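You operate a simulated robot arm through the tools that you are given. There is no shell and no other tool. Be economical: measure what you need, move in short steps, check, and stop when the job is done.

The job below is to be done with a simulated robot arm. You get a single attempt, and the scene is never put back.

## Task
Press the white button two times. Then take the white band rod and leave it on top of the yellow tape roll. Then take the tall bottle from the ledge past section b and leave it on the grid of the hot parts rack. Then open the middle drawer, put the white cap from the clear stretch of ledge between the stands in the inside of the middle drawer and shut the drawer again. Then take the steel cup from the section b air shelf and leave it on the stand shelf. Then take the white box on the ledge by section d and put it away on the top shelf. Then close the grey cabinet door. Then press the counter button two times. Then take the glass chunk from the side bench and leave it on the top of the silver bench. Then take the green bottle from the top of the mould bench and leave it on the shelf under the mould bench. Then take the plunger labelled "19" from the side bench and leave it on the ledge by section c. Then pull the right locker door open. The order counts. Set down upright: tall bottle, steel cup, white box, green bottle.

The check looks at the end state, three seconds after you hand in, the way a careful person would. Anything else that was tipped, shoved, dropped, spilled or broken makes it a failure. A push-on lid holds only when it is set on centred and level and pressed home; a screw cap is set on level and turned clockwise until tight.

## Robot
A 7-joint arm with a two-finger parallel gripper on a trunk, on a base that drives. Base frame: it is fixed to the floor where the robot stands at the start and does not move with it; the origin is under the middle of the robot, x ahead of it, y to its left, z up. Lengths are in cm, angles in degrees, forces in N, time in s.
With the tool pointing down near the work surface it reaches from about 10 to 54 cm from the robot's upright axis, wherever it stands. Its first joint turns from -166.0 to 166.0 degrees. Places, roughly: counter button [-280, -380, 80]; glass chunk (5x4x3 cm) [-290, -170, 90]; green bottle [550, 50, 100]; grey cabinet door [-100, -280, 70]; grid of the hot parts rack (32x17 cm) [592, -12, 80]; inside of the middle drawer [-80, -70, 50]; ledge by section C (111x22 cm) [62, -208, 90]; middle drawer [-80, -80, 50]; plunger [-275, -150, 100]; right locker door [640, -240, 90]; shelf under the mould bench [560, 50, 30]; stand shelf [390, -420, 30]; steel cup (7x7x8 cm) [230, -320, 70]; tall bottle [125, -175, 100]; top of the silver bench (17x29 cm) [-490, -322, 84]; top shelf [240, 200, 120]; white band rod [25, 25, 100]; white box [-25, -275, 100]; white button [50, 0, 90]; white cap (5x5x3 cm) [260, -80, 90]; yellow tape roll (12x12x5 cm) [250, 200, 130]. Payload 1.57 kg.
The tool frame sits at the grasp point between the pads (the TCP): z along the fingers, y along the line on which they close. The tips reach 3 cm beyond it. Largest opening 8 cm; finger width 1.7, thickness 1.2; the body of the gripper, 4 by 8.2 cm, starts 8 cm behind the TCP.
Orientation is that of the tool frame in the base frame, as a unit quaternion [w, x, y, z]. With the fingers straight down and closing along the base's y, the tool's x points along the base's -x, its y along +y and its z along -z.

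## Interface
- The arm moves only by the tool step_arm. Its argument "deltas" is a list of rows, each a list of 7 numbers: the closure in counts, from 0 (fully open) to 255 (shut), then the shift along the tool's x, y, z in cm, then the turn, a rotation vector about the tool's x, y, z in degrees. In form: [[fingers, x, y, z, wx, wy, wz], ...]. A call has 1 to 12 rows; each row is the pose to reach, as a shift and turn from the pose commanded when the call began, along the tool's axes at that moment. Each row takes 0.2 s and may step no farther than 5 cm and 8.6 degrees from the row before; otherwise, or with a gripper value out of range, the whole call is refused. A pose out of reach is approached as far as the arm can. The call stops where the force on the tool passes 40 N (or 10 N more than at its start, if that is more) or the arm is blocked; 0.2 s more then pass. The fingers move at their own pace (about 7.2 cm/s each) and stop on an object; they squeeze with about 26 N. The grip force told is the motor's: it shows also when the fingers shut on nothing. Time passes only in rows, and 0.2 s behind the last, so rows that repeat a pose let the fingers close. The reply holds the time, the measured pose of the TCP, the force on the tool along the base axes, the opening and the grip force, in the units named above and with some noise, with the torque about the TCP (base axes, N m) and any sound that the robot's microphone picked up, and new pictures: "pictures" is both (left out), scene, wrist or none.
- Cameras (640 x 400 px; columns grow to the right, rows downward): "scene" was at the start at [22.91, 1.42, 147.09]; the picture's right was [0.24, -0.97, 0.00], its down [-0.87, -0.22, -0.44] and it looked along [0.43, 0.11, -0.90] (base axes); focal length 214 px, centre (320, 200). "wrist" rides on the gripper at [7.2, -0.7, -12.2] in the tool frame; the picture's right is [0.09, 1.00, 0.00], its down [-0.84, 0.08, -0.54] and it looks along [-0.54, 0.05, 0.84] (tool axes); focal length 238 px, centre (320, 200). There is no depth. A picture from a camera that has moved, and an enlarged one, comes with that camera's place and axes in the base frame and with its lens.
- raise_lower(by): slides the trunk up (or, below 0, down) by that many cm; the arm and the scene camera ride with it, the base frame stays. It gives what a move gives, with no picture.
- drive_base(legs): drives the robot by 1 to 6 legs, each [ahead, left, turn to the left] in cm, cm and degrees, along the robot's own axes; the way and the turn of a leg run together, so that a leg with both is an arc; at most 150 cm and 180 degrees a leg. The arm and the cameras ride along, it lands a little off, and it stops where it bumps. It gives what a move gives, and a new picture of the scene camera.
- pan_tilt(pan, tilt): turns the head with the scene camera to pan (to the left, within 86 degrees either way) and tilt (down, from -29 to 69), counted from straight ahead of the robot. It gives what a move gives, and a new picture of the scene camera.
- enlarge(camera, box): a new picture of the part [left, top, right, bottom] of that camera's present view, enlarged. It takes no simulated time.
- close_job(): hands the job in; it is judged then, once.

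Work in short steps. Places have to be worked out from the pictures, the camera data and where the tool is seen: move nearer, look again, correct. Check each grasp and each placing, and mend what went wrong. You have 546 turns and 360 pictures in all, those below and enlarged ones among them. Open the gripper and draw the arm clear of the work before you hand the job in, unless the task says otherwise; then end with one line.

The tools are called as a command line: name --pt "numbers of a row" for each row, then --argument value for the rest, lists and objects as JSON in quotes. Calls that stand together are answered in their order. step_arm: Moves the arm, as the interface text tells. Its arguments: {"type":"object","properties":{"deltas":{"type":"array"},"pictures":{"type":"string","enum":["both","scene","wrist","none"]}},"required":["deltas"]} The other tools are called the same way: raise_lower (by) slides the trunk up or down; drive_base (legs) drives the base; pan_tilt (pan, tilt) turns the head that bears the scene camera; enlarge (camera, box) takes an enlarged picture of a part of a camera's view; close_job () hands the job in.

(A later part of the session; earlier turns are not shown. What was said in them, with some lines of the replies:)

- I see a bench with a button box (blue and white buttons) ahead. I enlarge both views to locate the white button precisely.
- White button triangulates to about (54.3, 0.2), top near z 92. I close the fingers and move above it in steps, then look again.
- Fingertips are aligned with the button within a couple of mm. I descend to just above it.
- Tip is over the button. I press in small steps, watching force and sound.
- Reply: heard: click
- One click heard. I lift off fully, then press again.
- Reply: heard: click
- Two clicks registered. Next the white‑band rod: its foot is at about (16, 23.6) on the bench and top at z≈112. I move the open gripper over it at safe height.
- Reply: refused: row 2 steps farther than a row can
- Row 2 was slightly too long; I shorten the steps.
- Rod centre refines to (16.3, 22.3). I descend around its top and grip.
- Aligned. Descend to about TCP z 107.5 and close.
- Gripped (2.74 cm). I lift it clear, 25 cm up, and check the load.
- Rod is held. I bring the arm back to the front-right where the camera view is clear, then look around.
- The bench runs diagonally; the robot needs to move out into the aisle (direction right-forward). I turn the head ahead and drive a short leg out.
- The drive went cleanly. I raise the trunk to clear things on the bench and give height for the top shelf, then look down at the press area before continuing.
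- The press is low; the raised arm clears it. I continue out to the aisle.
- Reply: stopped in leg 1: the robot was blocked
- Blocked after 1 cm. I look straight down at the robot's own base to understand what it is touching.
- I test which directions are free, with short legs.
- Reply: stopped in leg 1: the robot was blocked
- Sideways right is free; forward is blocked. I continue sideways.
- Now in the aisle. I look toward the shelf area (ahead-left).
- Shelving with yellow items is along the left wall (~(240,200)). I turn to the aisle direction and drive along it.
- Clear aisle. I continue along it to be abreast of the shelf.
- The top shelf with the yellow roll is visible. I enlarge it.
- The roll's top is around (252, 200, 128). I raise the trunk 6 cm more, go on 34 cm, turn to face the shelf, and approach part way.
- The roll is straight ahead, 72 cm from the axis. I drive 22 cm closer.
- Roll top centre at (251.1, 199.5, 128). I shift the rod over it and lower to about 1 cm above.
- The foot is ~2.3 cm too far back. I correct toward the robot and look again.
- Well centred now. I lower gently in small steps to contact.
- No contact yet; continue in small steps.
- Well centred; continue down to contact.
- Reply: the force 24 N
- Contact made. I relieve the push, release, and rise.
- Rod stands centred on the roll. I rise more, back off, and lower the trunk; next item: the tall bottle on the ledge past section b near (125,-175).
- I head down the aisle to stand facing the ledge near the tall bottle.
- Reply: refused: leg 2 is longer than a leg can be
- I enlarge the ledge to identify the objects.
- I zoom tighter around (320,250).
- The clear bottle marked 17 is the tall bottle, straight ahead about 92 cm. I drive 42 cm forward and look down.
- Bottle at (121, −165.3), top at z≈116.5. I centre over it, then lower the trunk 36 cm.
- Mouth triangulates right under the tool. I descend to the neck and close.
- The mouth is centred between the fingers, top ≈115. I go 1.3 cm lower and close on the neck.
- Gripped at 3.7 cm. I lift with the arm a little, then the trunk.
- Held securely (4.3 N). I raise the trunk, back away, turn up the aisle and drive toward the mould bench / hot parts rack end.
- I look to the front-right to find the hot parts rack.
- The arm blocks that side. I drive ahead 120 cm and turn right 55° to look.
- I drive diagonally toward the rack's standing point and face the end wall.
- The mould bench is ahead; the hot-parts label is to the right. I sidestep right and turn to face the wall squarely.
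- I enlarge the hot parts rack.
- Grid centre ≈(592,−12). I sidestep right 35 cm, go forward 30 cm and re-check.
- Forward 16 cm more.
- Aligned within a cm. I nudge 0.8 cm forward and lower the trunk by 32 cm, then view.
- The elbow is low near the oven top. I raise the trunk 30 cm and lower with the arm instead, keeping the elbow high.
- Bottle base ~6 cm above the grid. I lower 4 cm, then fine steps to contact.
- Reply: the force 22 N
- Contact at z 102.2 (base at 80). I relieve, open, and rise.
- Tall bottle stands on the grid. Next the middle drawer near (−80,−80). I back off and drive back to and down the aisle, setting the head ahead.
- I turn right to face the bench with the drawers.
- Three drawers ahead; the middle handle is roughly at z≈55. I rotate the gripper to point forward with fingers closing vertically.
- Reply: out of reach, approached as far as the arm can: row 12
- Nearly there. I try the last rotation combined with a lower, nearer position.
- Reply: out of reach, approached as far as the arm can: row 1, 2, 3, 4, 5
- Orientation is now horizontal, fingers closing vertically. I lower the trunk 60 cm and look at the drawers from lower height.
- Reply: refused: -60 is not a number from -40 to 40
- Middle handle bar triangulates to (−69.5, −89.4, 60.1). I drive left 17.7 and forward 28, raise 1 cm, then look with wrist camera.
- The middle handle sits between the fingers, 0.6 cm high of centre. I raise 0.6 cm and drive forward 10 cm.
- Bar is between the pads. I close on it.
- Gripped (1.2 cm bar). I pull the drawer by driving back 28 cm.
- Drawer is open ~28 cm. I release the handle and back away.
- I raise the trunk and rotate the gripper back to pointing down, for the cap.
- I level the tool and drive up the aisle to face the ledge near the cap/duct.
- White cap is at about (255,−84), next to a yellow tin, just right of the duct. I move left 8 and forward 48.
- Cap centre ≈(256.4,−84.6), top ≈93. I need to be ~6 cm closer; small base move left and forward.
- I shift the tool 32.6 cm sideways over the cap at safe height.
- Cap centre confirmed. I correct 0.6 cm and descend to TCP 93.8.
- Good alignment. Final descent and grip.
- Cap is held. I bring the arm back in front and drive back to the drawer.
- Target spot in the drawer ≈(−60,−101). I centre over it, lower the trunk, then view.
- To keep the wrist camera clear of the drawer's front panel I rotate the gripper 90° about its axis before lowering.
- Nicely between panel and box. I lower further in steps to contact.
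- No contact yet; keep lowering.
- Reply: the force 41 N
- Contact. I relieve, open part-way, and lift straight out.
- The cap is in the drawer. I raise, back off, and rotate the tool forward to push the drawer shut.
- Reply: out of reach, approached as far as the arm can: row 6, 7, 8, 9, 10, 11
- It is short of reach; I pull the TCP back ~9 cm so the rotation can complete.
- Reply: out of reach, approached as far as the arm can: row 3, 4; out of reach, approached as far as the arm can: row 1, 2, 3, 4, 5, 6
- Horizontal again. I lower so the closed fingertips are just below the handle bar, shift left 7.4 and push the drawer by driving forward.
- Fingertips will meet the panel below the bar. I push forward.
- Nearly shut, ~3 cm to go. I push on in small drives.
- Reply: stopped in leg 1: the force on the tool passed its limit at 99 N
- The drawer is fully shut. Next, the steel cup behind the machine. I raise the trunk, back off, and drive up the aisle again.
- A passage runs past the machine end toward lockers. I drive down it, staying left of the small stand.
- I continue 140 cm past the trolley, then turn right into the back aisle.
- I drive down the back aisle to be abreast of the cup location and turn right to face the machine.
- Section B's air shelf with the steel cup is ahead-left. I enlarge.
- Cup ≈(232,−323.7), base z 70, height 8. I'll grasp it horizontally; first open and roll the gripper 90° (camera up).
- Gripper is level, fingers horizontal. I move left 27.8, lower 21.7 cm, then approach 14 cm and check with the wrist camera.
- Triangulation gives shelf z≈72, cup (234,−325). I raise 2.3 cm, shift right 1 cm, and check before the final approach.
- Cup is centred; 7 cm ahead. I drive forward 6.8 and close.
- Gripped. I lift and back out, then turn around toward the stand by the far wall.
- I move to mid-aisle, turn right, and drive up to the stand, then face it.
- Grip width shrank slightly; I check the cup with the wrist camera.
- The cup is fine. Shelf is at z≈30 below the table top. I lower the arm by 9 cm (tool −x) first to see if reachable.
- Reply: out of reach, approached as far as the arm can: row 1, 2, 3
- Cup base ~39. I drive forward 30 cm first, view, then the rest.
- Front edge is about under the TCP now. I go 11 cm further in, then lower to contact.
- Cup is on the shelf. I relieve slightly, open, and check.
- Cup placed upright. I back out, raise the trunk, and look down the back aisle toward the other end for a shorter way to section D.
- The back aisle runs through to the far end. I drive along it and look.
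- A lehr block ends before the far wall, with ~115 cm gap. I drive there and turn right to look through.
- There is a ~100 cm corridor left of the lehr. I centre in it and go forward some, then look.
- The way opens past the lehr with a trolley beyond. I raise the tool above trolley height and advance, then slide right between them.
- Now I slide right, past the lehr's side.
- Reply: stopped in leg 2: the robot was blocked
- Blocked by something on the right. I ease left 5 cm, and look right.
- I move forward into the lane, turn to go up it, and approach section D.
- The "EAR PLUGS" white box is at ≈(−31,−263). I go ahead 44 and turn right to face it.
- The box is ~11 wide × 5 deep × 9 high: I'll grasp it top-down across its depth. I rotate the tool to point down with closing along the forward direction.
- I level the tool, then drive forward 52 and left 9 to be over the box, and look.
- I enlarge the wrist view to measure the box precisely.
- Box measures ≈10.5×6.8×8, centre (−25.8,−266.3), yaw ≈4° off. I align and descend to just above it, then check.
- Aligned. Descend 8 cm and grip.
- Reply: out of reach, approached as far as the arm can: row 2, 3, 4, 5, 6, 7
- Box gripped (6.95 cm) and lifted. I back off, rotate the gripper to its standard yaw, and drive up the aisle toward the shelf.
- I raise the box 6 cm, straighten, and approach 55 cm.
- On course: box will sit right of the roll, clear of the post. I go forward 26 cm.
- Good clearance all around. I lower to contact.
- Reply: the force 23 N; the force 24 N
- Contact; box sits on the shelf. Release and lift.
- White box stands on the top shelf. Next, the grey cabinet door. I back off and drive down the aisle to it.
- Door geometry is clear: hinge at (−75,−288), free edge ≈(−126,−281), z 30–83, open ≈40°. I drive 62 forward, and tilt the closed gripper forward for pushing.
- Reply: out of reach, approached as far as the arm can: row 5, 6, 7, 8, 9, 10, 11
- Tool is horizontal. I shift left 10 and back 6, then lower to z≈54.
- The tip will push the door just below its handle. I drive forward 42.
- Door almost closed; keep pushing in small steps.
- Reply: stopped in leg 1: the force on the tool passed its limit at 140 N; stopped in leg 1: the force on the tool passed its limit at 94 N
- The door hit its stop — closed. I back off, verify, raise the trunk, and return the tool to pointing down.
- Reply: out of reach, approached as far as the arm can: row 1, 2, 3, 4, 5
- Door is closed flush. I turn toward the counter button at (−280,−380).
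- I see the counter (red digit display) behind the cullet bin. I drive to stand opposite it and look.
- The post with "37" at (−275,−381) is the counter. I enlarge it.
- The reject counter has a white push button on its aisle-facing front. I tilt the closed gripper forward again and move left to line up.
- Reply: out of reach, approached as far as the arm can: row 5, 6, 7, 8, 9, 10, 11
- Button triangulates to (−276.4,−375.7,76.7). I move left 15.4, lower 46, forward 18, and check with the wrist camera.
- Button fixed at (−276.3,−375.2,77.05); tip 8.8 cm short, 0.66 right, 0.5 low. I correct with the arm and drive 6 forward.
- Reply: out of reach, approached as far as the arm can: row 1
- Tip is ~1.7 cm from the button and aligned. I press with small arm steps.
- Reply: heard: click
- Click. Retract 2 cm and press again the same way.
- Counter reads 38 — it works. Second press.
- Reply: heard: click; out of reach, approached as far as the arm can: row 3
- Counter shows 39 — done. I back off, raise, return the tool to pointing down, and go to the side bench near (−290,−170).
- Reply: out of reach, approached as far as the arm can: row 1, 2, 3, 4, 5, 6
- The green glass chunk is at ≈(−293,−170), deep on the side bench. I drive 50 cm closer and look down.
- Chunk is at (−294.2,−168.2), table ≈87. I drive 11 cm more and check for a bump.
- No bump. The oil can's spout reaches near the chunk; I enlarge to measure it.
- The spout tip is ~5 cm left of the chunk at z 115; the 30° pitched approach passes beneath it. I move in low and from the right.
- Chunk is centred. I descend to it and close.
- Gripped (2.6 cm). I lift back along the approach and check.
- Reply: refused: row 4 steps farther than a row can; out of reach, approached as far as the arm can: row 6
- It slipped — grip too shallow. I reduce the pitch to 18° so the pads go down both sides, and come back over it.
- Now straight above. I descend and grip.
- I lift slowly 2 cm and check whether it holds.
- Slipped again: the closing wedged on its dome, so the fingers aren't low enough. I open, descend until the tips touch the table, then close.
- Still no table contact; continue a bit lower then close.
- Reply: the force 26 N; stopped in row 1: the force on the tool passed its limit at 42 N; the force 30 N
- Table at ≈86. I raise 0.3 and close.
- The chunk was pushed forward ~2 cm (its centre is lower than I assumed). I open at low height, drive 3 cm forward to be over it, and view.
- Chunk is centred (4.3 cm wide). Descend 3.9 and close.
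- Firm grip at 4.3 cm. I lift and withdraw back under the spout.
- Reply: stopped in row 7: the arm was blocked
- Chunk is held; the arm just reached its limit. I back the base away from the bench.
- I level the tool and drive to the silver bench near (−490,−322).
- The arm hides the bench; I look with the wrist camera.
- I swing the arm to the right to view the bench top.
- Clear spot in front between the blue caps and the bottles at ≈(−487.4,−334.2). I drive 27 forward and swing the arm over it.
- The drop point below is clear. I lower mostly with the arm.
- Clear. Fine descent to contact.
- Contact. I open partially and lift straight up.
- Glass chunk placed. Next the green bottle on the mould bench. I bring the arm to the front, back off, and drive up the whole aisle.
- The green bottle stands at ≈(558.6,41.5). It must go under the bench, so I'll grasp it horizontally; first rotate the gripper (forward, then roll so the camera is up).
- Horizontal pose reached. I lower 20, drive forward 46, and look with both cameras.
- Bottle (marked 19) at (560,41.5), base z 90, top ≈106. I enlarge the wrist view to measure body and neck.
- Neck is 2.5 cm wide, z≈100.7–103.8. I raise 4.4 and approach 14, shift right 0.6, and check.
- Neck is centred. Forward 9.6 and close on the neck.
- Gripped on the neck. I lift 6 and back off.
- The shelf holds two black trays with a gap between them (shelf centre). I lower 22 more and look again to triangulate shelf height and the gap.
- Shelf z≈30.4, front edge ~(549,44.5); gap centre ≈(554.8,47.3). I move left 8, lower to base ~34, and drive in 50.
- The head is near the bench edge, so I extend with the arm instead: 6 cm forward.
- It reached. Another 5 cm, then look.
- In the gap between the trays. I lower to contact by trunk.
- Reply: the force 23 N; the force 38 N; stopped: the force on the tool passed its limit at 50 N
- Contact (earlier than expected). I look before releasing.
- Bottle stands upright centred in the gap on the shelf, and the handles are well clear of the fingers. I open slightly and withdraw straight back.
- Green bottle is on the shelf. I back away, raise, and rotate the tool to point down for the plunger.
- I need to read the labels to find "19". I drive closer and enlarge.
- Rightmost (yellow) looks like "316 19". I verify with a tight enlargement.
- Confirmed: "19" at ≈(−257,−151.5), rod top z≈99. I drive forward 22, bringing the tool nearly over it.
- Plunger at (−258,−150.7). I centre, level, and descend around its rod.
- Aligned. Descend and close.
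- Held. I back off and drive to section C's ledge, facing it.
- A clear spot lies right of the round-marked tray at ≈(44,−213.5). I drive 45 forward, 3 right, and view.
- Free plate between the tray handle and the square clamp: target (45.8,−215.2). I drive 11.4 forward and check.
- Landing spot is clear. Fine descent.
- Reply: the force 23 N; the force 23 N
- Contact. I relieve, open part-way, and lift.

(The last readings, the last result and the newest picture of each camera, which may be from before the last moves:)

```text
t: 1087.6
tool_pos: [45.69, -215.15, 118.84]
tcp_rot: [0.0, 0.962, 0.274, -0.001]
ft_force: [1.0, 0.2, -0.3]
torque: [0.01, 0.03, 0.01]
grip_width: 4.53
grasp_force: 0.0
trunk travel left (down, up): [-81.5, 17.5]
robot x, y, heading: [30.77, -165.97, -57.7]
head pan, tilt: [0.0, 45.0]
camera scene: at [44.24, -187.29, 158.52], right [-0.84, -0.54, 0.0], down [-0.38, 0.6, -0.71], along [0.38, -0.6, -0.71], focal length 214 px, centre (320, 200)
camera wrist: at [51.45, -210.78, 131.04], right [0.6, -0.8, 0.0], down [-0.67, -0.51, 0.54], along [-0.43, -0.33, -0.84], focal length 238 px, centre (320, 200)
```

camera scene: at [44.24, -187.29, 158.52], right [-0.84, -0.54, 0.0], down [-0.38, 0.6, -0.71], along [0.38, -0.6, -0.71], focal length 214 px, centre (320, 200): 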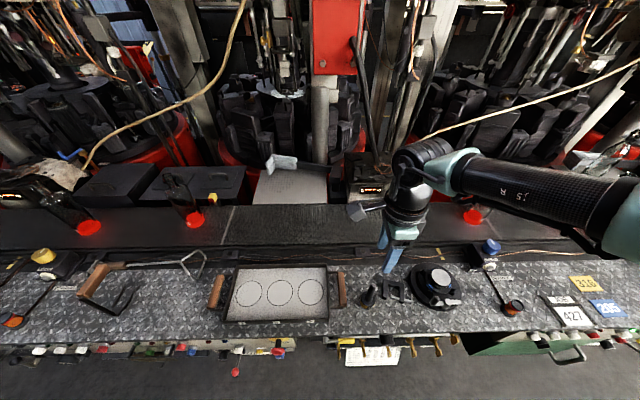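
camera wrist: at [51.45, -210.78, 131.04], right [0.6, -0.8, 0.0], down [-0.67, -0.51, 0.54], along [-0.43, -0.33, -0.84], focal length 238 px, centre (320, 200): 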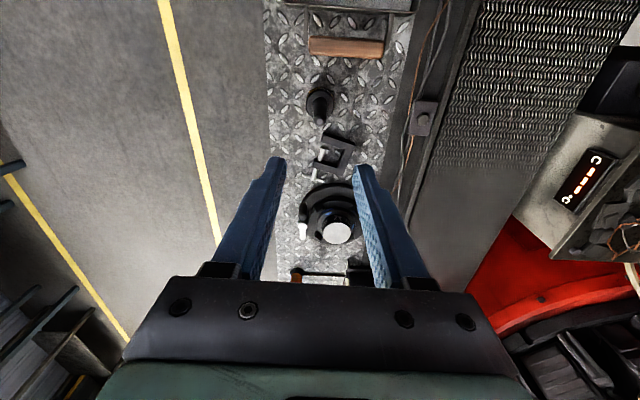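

Plunger placed. Last: the right locker door. I back off and drive the route to the lockers.

drive_base --legs '[[-60, 0, 0], [0, 0, 90.7], [120, 0, 0], [120, 0, 0], [120, 0, 0], [105, 0, 0]]'

pan_tilt --pan 10 --tilt 20

drive_base --legs '[[0, 0, -90], [130, 24, 0], [130, 24, 0]]'

```text
t: 1116.8
tool_pos: [437.54, 150.28, 118.81]
tcp_rot: [0.001, 0.481, 0.877, -0.001]
ft_force: [0.0, -0.5, 0.4]
torque: [0.06, -0.01, 0.02]
grip_width: 4.53
grasp_force: 0.0
trunk travel left (down, up): [-81.5, 17.5]
robot x, y, heading: [388.71, 135.31, 33.2]
head pan, tilt: [0.0, 45.0]
camera scene: at [409.44, 148.59, 158.51], right [0.55, -0.84, 0.0], down [-0.59, -0.39, -0.71], along [0.59, 0.39, -0.71], focal length 214 px, centre (320, 200)
```

scene: 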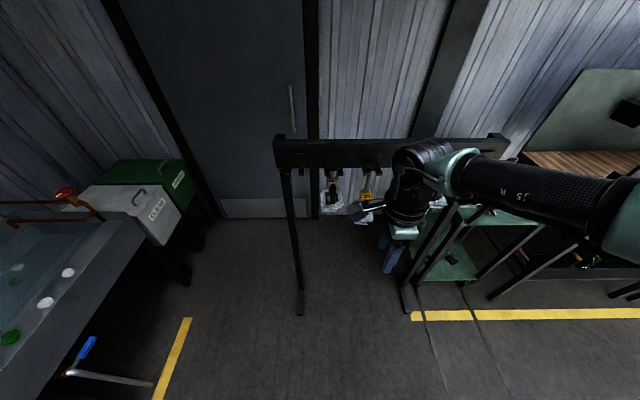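

```text
t: 1117.7
tool_pos: [437.47, 150.19, 118.75]
tcp_rot: [0.001, 0.481, 0.877, 0.0]
ft_force: [0.8, 0.3, 0.2]
torque: [-0.01, -0.01, 0.02]
grip_width: 4.56
grasp_force: 0.1
trunk travel left (down, up): [-81.5, 17.5]
robot x, y, heading: [388.56, 135.29, 33.2]
head pan, tilt: [10.0, 20.0]
camera scene: at [409.42, 150.5, 162.38], right [0.68, -0.73, 0.0], down [-0.25, -0.23, -0.94], along [0.69, 0.64, -0.34], focal length 214 px, centre (320, 200)
```

scene: 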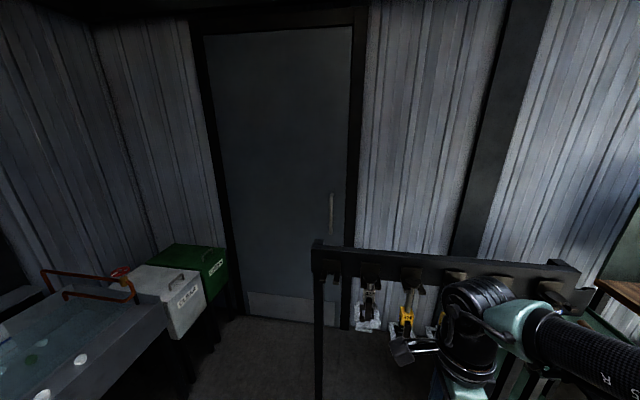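

```text
t: 1134.5
tool_pos: [590.72, -103.47, 118.75]
tcp_rot: [0.0, 0.958, 0.286, -0.002]
ft_force: [-0.4, -0.2, 0.1]
torque: [0.0, 0.0, 0.02]
grip_width: 4.58
grasp_force: 0.1
trunk travel left (down, up): [-81.5, 17.5]
robot x, y, heading: [574.59, -54.65, -56.1]
head pan, tilt: [10.0, 20.0]
camera scene: at [590.51, -75.6, 162.38], right [-0.72, -0.69, 0.0], down [-0.24, 0.25, -0.94], along [0.65, -0.68, -0.34], focal length 214 px, centre (320, 200)
```

scene: 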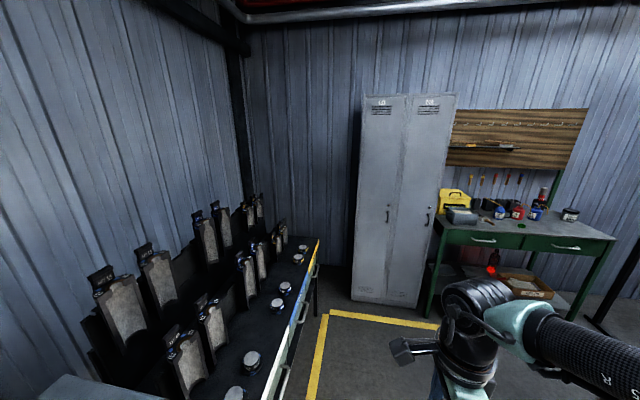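

Lockers are ahead; right door's handle ≈(638,−256). I go forward past the trolley, then right to line up.

drive_base --legs '[[105, 0, 0], [0, -42, 0]]'

pan_tilt --pan 15 --tilt 30

enlarge --camera "scene" --box '[200, 100, 440, 280]'

```text
t: 1142.1
tool_pos: [615.04, -214.63, 118.83]
tcp_rot: [0.0, 0.958, 0.287, -0.002]
ft_force: [0.8, -0.7, -0.4]
torque: [0.02, 0.02, 0.01]
grip_width: 4.54
grasp_force: 0.0
trunk travel left (down, up): [-81.5, 17.5]
robot x, y, heading: [598.86, -165.98, -55.9]
head pan, tilt: [10.0, 20.0]
camera scene: at [614.92, -186.8, 162.38], right [-0.72, -0.69, 0.0], down [-0.24, 0.25, -0.94], along [0.65, -0.68, -0.34], focal length 214 px, centre (320, 200)
```

scene: 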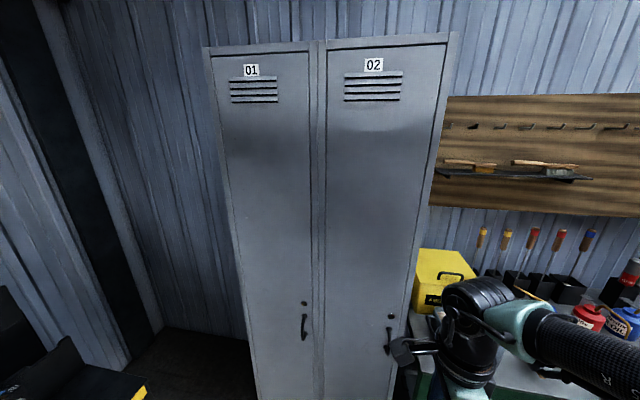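

```text
t: 1142.8
tool_pos: [615.18, -214.65, 118.67]
tcp_rot: [-0.001, 0.958, 0.287, -0.001]
ft_force: [0.3, 0.7, -0.3]
torque: [0.02, 0.01, 0.01]
grip_width: 4.55
grasp_force: 0.1
trunk travel left (down, up): [-81.5, 17.5]
robot x, y, heading: [598.92, -165.99, -56.0]
head pan, tilt: [15.0, 30.0]
camera scene: at [615.25, -186.06, 160.78], right [-0.66, -0.75, 0.0], down [-0.38, 0.33, -0.87], along [0.65, -0.57, -0.5], focal length 214 px, centre (320, 200)
```

scene: 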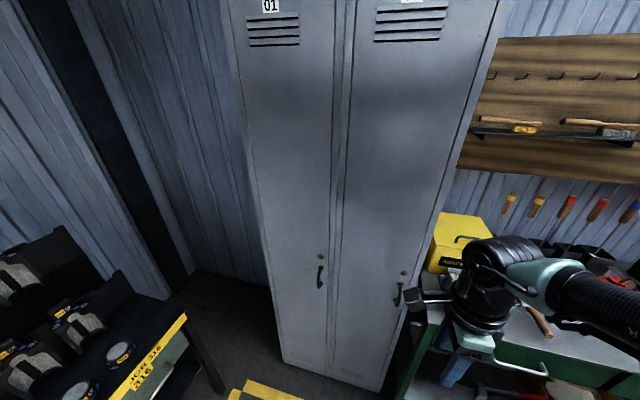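

```text
2.22 times, centred on (320, 190) of scene
camera zoom: at [615.25, -186.06, 160.78], right [-0.66, -0.75, 0.0], down [-0.38, 0.33, -0.87], along [0.65, -0.57, -0.5], focal length 477 px, centre (320, 222)
```

zoom: 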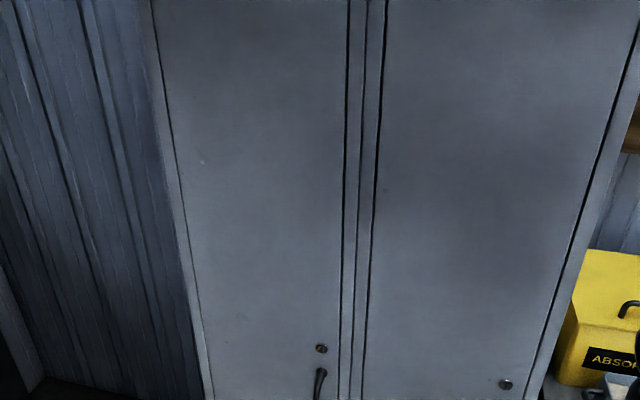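

Handles are vertical bow pulls; right handle ≈(632,−234,100). I rotate the tool to horizontal (camera up) again.

step_arm --pt "0 0 -1 0 -4.9 4.9 4.9" --pt "0 0 -2 0 -9.8 9.8 9.8" --pt "0 0 -3 0 -14.7 14.7 14.7" --pt "0 0 -4 0 -19.6 19.6 19.6" --pt "0 0 -5 0 -24.5 24.5 24.5" --pt "0 0 -5 0 -29.4 29.4 29.4" --pt "0 0 -5 0 -34.3 34.3 34.3" --pt "0 0 -5 0 -39.2 39.2 39.2" --pt "0 0 -5 0 -44.1 44.1 44.1" --pt "0 0 -5 0 -49 49 49" --pt "0 0 -5 0 -53.9 53.9 53.9" --pt "0 0 -5 0 -58.8 58.8 58.8" --pictures "none"

step_arm --pt "0 0 0 0 -3.5 3.5 3.5" --pt "0 0 0 0 -7 7 7" --pt "0 0 0 0 -10.5 10.5 10.5" --pictures "scene"

enlarge --camera "scene" --box '[280, 220, 480, 360]'

```text
t: 1145.4
tool_pos: [612.45, -210.55, 118.89]
tcp_rot: [0.302, 0.733, -0.248, 0.557]
ft_force: [0.3, 0.7, -0.3]
torque: [0.02, -0.02, -0.01]
grip_width: 7.97
grasp_force: 0.0
trunk travel left (down, up): [-81.5, 17.5]
robot x, y, heading: [599.19, -165.92, -55.8]
head pan, tilt: [15.0, 30.0]
```

```text
t: 1146.2
tool_pos: [612.38, -210.53, 119.01]
tcp_rot: [0.337, 0.623, -0.334, 0.622]
ft_force: [-0.1, -0.5, -0.5]
torque: [-0.01, 0.02, -0.03]
grip_width: 7.97
grasp_force: 0.0
trunk travel left (down, up): [-81.5, 17.5]
robot x, y, heading: [598.7, -166.15, -56.1]
head pan, tilt: [15.0, 30.0]
camera scene: at [615.31, -186.02, 160.78], right [-0.66, -0.75, 0.0], down [-0.38, 0.33, -0.87], along [0.65, -0.57, -0.5], focal length 214 px, centre (320, 200)
```

scene: 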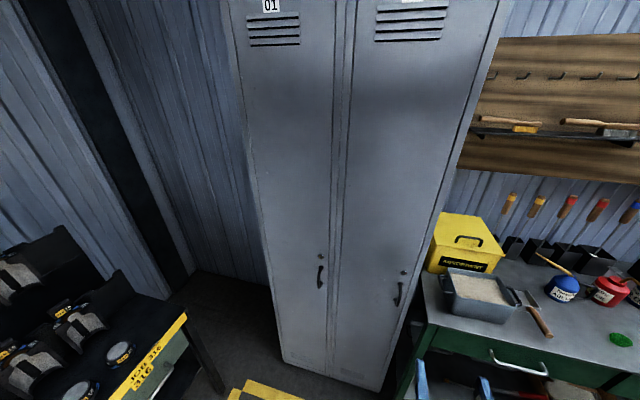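

```text
2.86 times, centred on (380, 290) of scene
camera zoom: at [615.31, -186.02, 160.78], right [-0.66, -0.75, 0.0], down [-0.38, 0.33, -0.87], along [0.65, -0.57, -0.5], focal length 613 px, centre (149, -57)
```

zoom: 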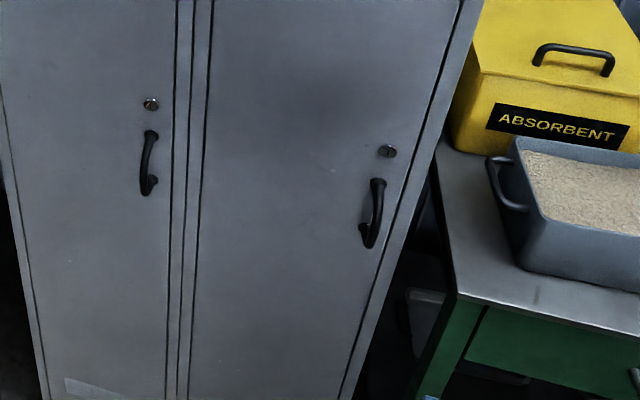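

Horizontal pose OK; handle bar is clear. I lower the trunk 20 and triangulate its height.

raise_lower --by -22

step_arm --pt "0 0 0 0 0 0 0"

enlarge --camera "scene" --box '[280, 180, 480, 320]'

```text
t: 1148.5
tool_pos: [612.51, -210.62, 96.85]
tcp_rot: [0.336, 0.623, -0.334, 0.622]
ft_force: [0.1, 0.6, 0.1]
torque: [0.02, 0.0, -0.02]
grip_width: 7.96
grasp_force: 0.1
trunk travel left (down, up): [-59.5, 39.5]
robot x, y, heading: [599.09, -166.06, -56.0]
head pan, tilt: [15.0, 30.0]
```

```text
t: 1148.9
tool_pos: [612.4, -210.5, 96.89]
tcp_rot: [0.336, 0.623, -0.334, 0.622]
ft_force: [-0.2, -0.1, 0.0]
torque: [0.0, 0.01, -0.03]
grip_width: 7.99
grasp_force: 0.1
trunk travel left (down, up): [-59.5, 39.5]
robot x, y, heading: [599.52, -166.28, -56.2]
head pan, tilt: [15.0, 30.0]
camera scene: at [615.27, -186.04, 138.78], right [-0.66, -0.75, 0.0], down [-0.38, 0.33, -0.87], along [0.65, -0.57, -0.5], focal length 214 px, centre (320, 200)
camera wrist: at [606.27, -199.95, 104.05], right [-0.83, -0.55, 0.09], down [-0.36, 0.41, -0.84], along [0.42, -0.73, -0.54], focal length 238 px, centre (320, 200)
```

scene: 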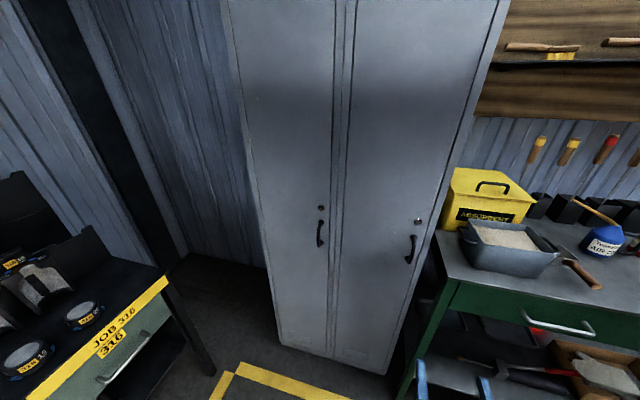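
wrist: 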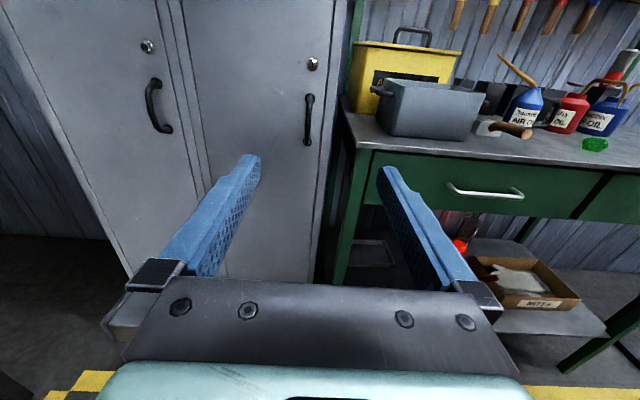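

```text
2.86 times, centred on (380, 250) of scene
camera zoom: at [615.27, -186.04, 138.78], right [-0.66, -0.75, 0.0], down [-0.38, 0.33, -0.87], along [0.65, -0.57, -0.5], focal length 613 px, centre (149, 57)
```

zoom: 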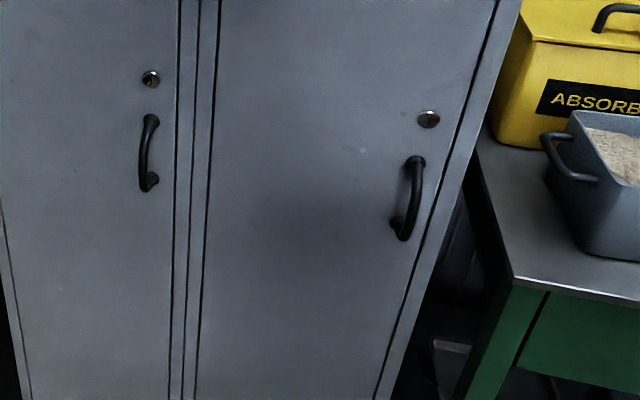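

Handle mid ≈(634,−240.2,92). I lower 4.9, drive forward 24 and left 1.7, and check.

raise_lower --by -4.9

drive_base --legs '[[25, 1.7, 0]]'

step_arm --pt "0 0 0 0 0 0 0" --pictures "wrist"

```text
t: 1149.8
tool_pos: [612.26, -210.7, 92.0]
tcp_rot: [0.335, 0.623, -0.335, 0.623]
ft_force: [0.3, 0.0, 0.1]
torque: [0.02, 0.02, 0.0]
grip_width: 7.98
grasp_force: 0.0
trunk travel left (down, up): [-54.6, 44.4]
robot x, y, heading: [598.85, -165.89, -56.1]
head pan, tilt: [15.0, 30.0]
```

```text
t: 1151.7
tool_pos: [627.84, -230.5, 91.95]
tcp_rot: [0.335, 0.623, -0.335, 0.622]
ft_force: [0.3, 0.3, -0.9]
torque: [-0.02, 0.0, -0.02]
grip_width: 8.03
grasp_force: 0.0
trunk travel left (down, up): [-54.6, 44.4]
robot x, y, heading: [614.43, -185.77, -56.1]
head pan, tilt: [15.0, 30.0]
camera scene: at [630.73, -205.97, 133.86], right [-0.66, -0.75, 0.0], down [-0.38, 0.33, -0.87], along [0.65, -0.57, -0.5], focal length 214 px, centre (320, 200)
```

scene: 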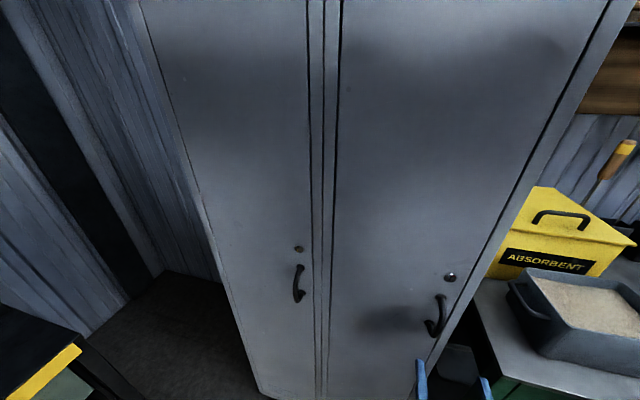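

```text
t: 1152.1
tool_pos: [627.86, -230.53, 92.08]
tcp_rot: [0.336, 0.623, -0.334, 0.622]
ft_force: [0.9, 0.7, -0.9]
torque: [0.0, 0.01, -0.01]
grip_width: 7.99
grasp_force: 0.0
trunk travel left (down, up): [-54.6, 44.4]
robot x, y, heading: [614.53, -185.92, -56.0]
head pan, tilt: [15.0, 30.0]
camera wrist: at [621.7, -219.84, 99.15], right [-0.83, -0.55, 0.09], down [-0.36, 0.41, -0.84], along [0.42, -0.73, -0.54], focal length 238 px, centre (320, 200)
```

wrist: 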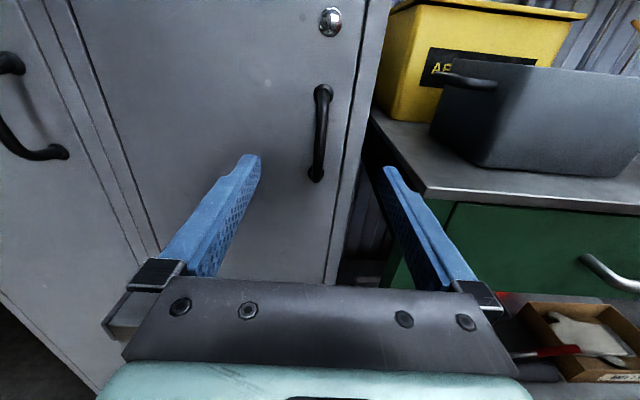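

Handle is centred. Forward 10 and close on it.

drive_base --legs '[[10, 0, 0]]'

step_arm --pt "100 0 0 0 0 0 0" --pt "200 0 0 0 0 0 0" --pt "255 0 0 0 0 0 0" --pt "255 0 0 0 0 0 0" --pt "255 0 0 0 0 0 0" --pictures "wrist"

```text
t: 1153.2
tool_pos: [633.3, -238.57, 91.92]
tcp_rot: [0.337, 0.623, -0.335, 0.621]
ft_force: [0.3, -0.5, 0.1]
torque: [0.02, -0.02, -0.05]
grip_width: 8.01
grasp_force: 0.1
trunk travel left (down, up): [-54.6, 44.4]
robot x, y, heading: [619.67, -193.89, -56.3]
head pan, tilt: [15.0, 30.0]
camera scene: at [636.21, -214.19, 133.85], right [-0.66, -0.75, 0.0], down [-0.38, 0.33, -0.87], along [0.65, -0.57, -0.5], focal length 214 px, centre (320, 200)
```

scene: 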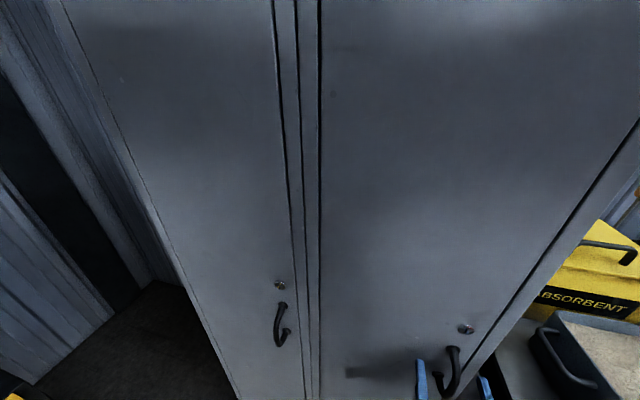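

```text
t: 1154.4
tool_pos: [633.09, -238.54, 92.0]
tcp_rot: [0.337, 0.622, -0.336, 0.622]
ft_force: [-4.6, -1.8, 0.5]
torque: [0.08, 0.0, -0.06]
grip_width: 1.16
grasp_force: 29.4
trunk travel left (down, up): [-54.6, 44.4]
robot x, y, heading: [619.81, -194.08, -56.2]
head pan, tilt: [15.0, 30.0]
camera wrist: at [627.04, -228.03, 99.15], right [-0.83, -0.54, 0.09], down [-0.36, 0.41, -0.84], along [0.42, -0.73, -0.54], focal length 238 px, centre (320, 200)
```

wrist: 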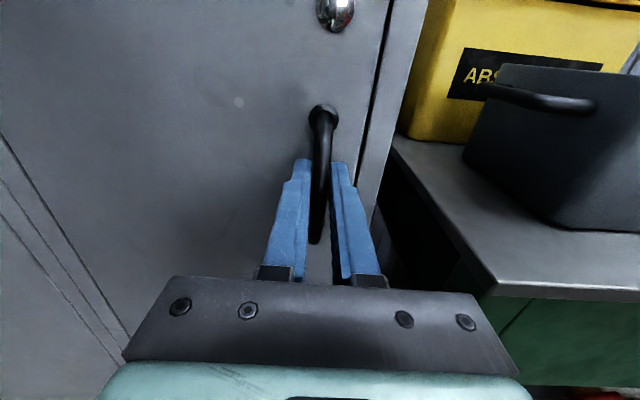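

Bar gripped. I pull the door along its arc (radius ≈22 cm) with short base legs.

drive_base --legs '[[-5.7, 0.7, 0], [-5.3, 2.2, 0]]'

```text
t: 1155.9
tool_pos: [631.02, -229.39, 91.96]
tcp_rot: [0.326, 0.625, -0.332, 0.627]
ft_force: [1.8, -0.1, 2.3]
torque: [0.74, -0.14, 0.15]
grip_width: 1.16
grasp_force: 28.7
trunk travel left (down, up): [-54.6, 44.4]
robot x, y, heading: [616.57, -185.49, -55.9]
head pan, tilt: [15.0, 30.0]
stopped in leg 2: the force on the tool passed its limit at 43 N (the readings are from after the stop); the commanded pose is now the measured one
camera scene: at [632.89, -205.27, 133.87], right [-0.66, -0.75, 0.0], down [-0.38, 0.33, -0.87], along [0.65, -0.57, -0.5], focal length 214 px, centre (320, 200)
```

scene: 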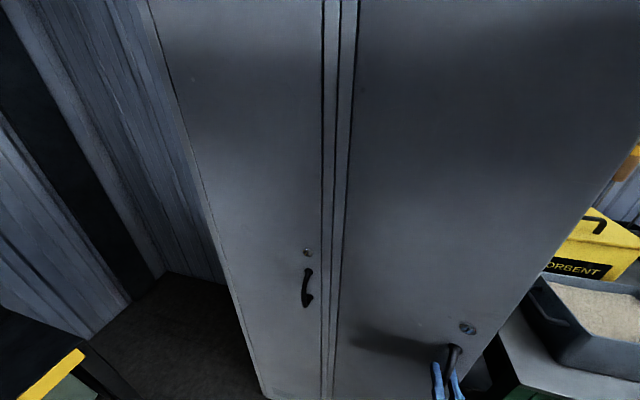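

The door is opening (~23°). I continue with smaller legs.

drive_base --legs '[[-2.5, 1.2, 0], [-2.5, 1.6, 0]]'

```text
t: 1157.2
tool_pos: [630.92, -223.42, 91.94]
tcp_rot: [0.325, 0.626, -0.331, 0.627]
ft_force: [30.2, -6.6, 3.6]
torque: [0.24, -0.42, 0.31]
grip_width: 1.19
grasp_force: 28.8
trunk travel left (down, up): [-54.6, 44.4]
robot x, y, heading: [616.27, -179.59, -56.2]
head pan, tilt: [15.0, 30.0]
camera scene: at [632.79, -199.45, 133.83], right [-0.66, -0.75, 0.0], down [-0.38, 0.33, -0.86], along [0.65, -0.57, -0.5], focal length 214 px, centre (320, 200)
```

scene: 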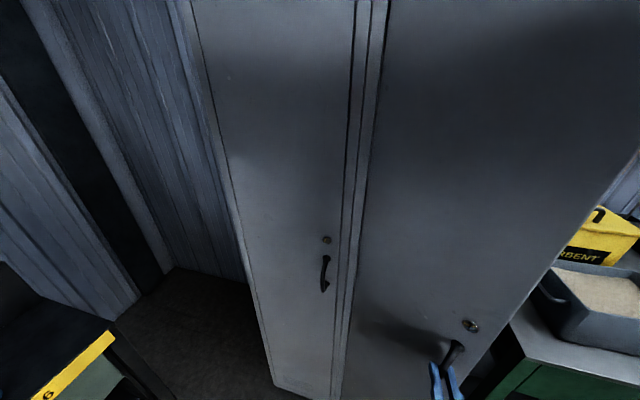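

About 40° open; the reaction says to go more to the left. I continue along the arc.

drive_base --legs '[[-1, 2.5, 0], [-2, 3, 0], [-1.5, 3, 0]]'

```text
t: 1158.9
tool_pos: [635.37, -215.02, 91.83]
tcp_rot: [0.323, 0.626, -0.331, 0.628]
ft_force: [0.2, -0.2, -10.0]
torque: [0.22, -0.52, -0.05]
grip_width: 1.27
grasp_force: 30.1
trunk travel left (down, up): [-54.6, 44.4]
robot x, y, heading: [620.82, -171.33, -55.8]
head pan, tilt: [15.0, 30.0]
camera scene: at [637.08, -191.07, 133.85], right [-0.66, -0.75, 0.0], down [-0.38, 0.33, -0.87], along [0.65, -0.57, -0.5], focal length 214 px, centre (320, 200)
```

scene: 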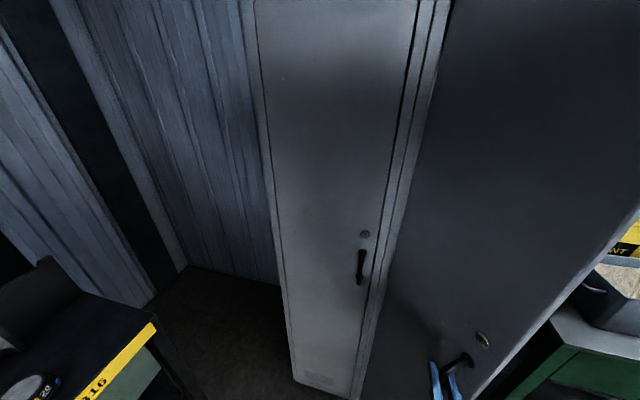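

Around 60° open. A bit more to be safe.

drive_base --legs '[[-0.8, 3.2, 0], [-0.3, 3.2, 0]]'

```text
t: 1160.2
tool_pos: [640.16, -210.46, 91.82]
tcp_rot: [0.323, 0.626, -0.332, 0.627]
ft_force: [-3.8, 3.2, -5.1]
torque: [0.07, -0.65, -0.18]
grip_width: 1.24
grasp_force: 29.3
trunk travel left (down, up): [-54.6, 44.4]
robot x, y, heading: [625.5, -166.37, -56.0]
head pan, tilt: [15.0, 30.0]
camera scene: at [641.77, -186.49, 133.86], right [-0.66, -0.75, 0.0], down [-0.38, 0.33, -0.87], along [0.65, -0.57, -0.5], focal length 214 px, centre (320, 200)
```

scene: 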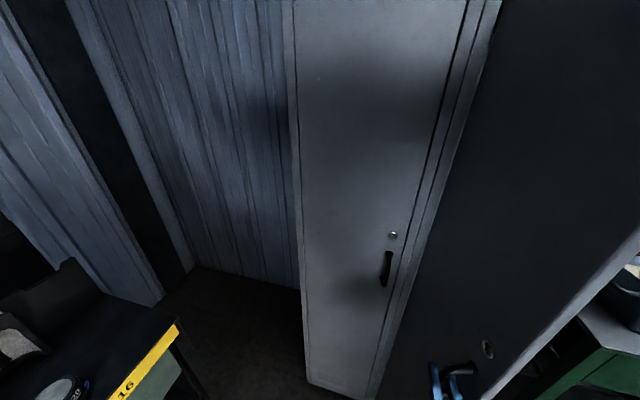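

≈78° open. I open the fingers slightly and back straight out.

step_arm --pt "220 0 0 0 0 0 0" --pt "170 0 0 0 0 0 0" --pt "170 0 0 0 0 0 0" --pictures "none"

drive_base --legs '[[-45, 0, 0]]'

```text
t: 1161.0
tool_pos: [640.04, -210.56, 91.82]
tcp_rot: [0.322, 0.626, -0.332, 0.628]
ft_force: [0.2, 0.7, -0.9]
torque: [0.0, 0.0, 0.03]
grip_width: 2.64
grasp_force: 0.1
trunk travel left (down, up): [-54.6, 44.4]
robot x, y, heading: [625.32, -166.45, -56.0]
head pan, tilt: [15.0, 30.0]
```

```text
t: 1163.7
tool_pos: [614.94, -173.27, 91.81]
tcp_rot: [0.324, 0.625, -0.333, 0.627]
ft_force: [-0.6, 0.1, -0.6]
torque: [0.0, 0.0, -0.01]
grip_width: 2.64
grasp_force: 0.0
trunk travel left (down, up): [-54.6, 44.4]
robot x, y, heading: [600.35, -129.37, -56.0]
head pan, tilt: [15.0, 30.0]
camera scene: at [616.62, -149.36, 133.89], right [-0.66, -0.75, 0.0], down [-0.38, 0.33, -0.87], along [0.65, -0.57, -0.5], focal length 214 px, centre (320, 200)
```

scene: 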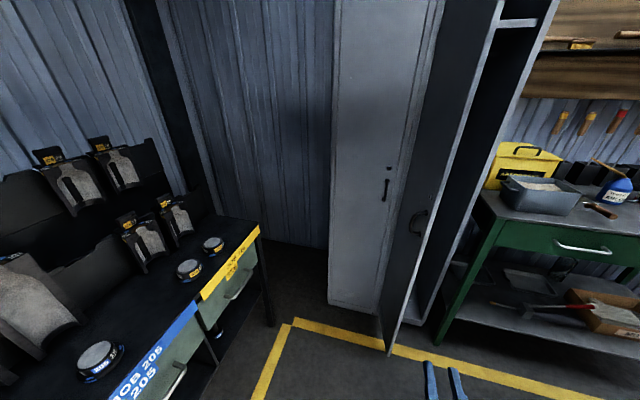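

The right locker door stands wide open. I open the gripper fully (arm already clear) and hand in.

step_arm --pt "0 0 0 0 0 0 0" --pt "0 0 0 0 0 0 0" --pictures "none"

close_job

```text
t: 1164.3
tool_pos: [614.92, -173.37, 91.93]
tcp_rot: [0.323, 0.625, -0.333, 0.628]
ft_force: [-0.7, 0.4, -0.4]
torque: [-0.02, -0.02, 0.03]
grip_width: 7.99
grasp_force: 0.0
trunk travel left (down, up): [-54.6, 44.4]
robot x, y, heading: [600.62, -128.88, -56.0]
head pan, tilt: [15.0, 30.0]
```

```text
The job is handed in.
```

All twelve steps were carried out in order and the job is handed in, with each result checked by camera, force reading or click; the base bumped something unidentified once while passing the lehr, and I saw nothing moved there.
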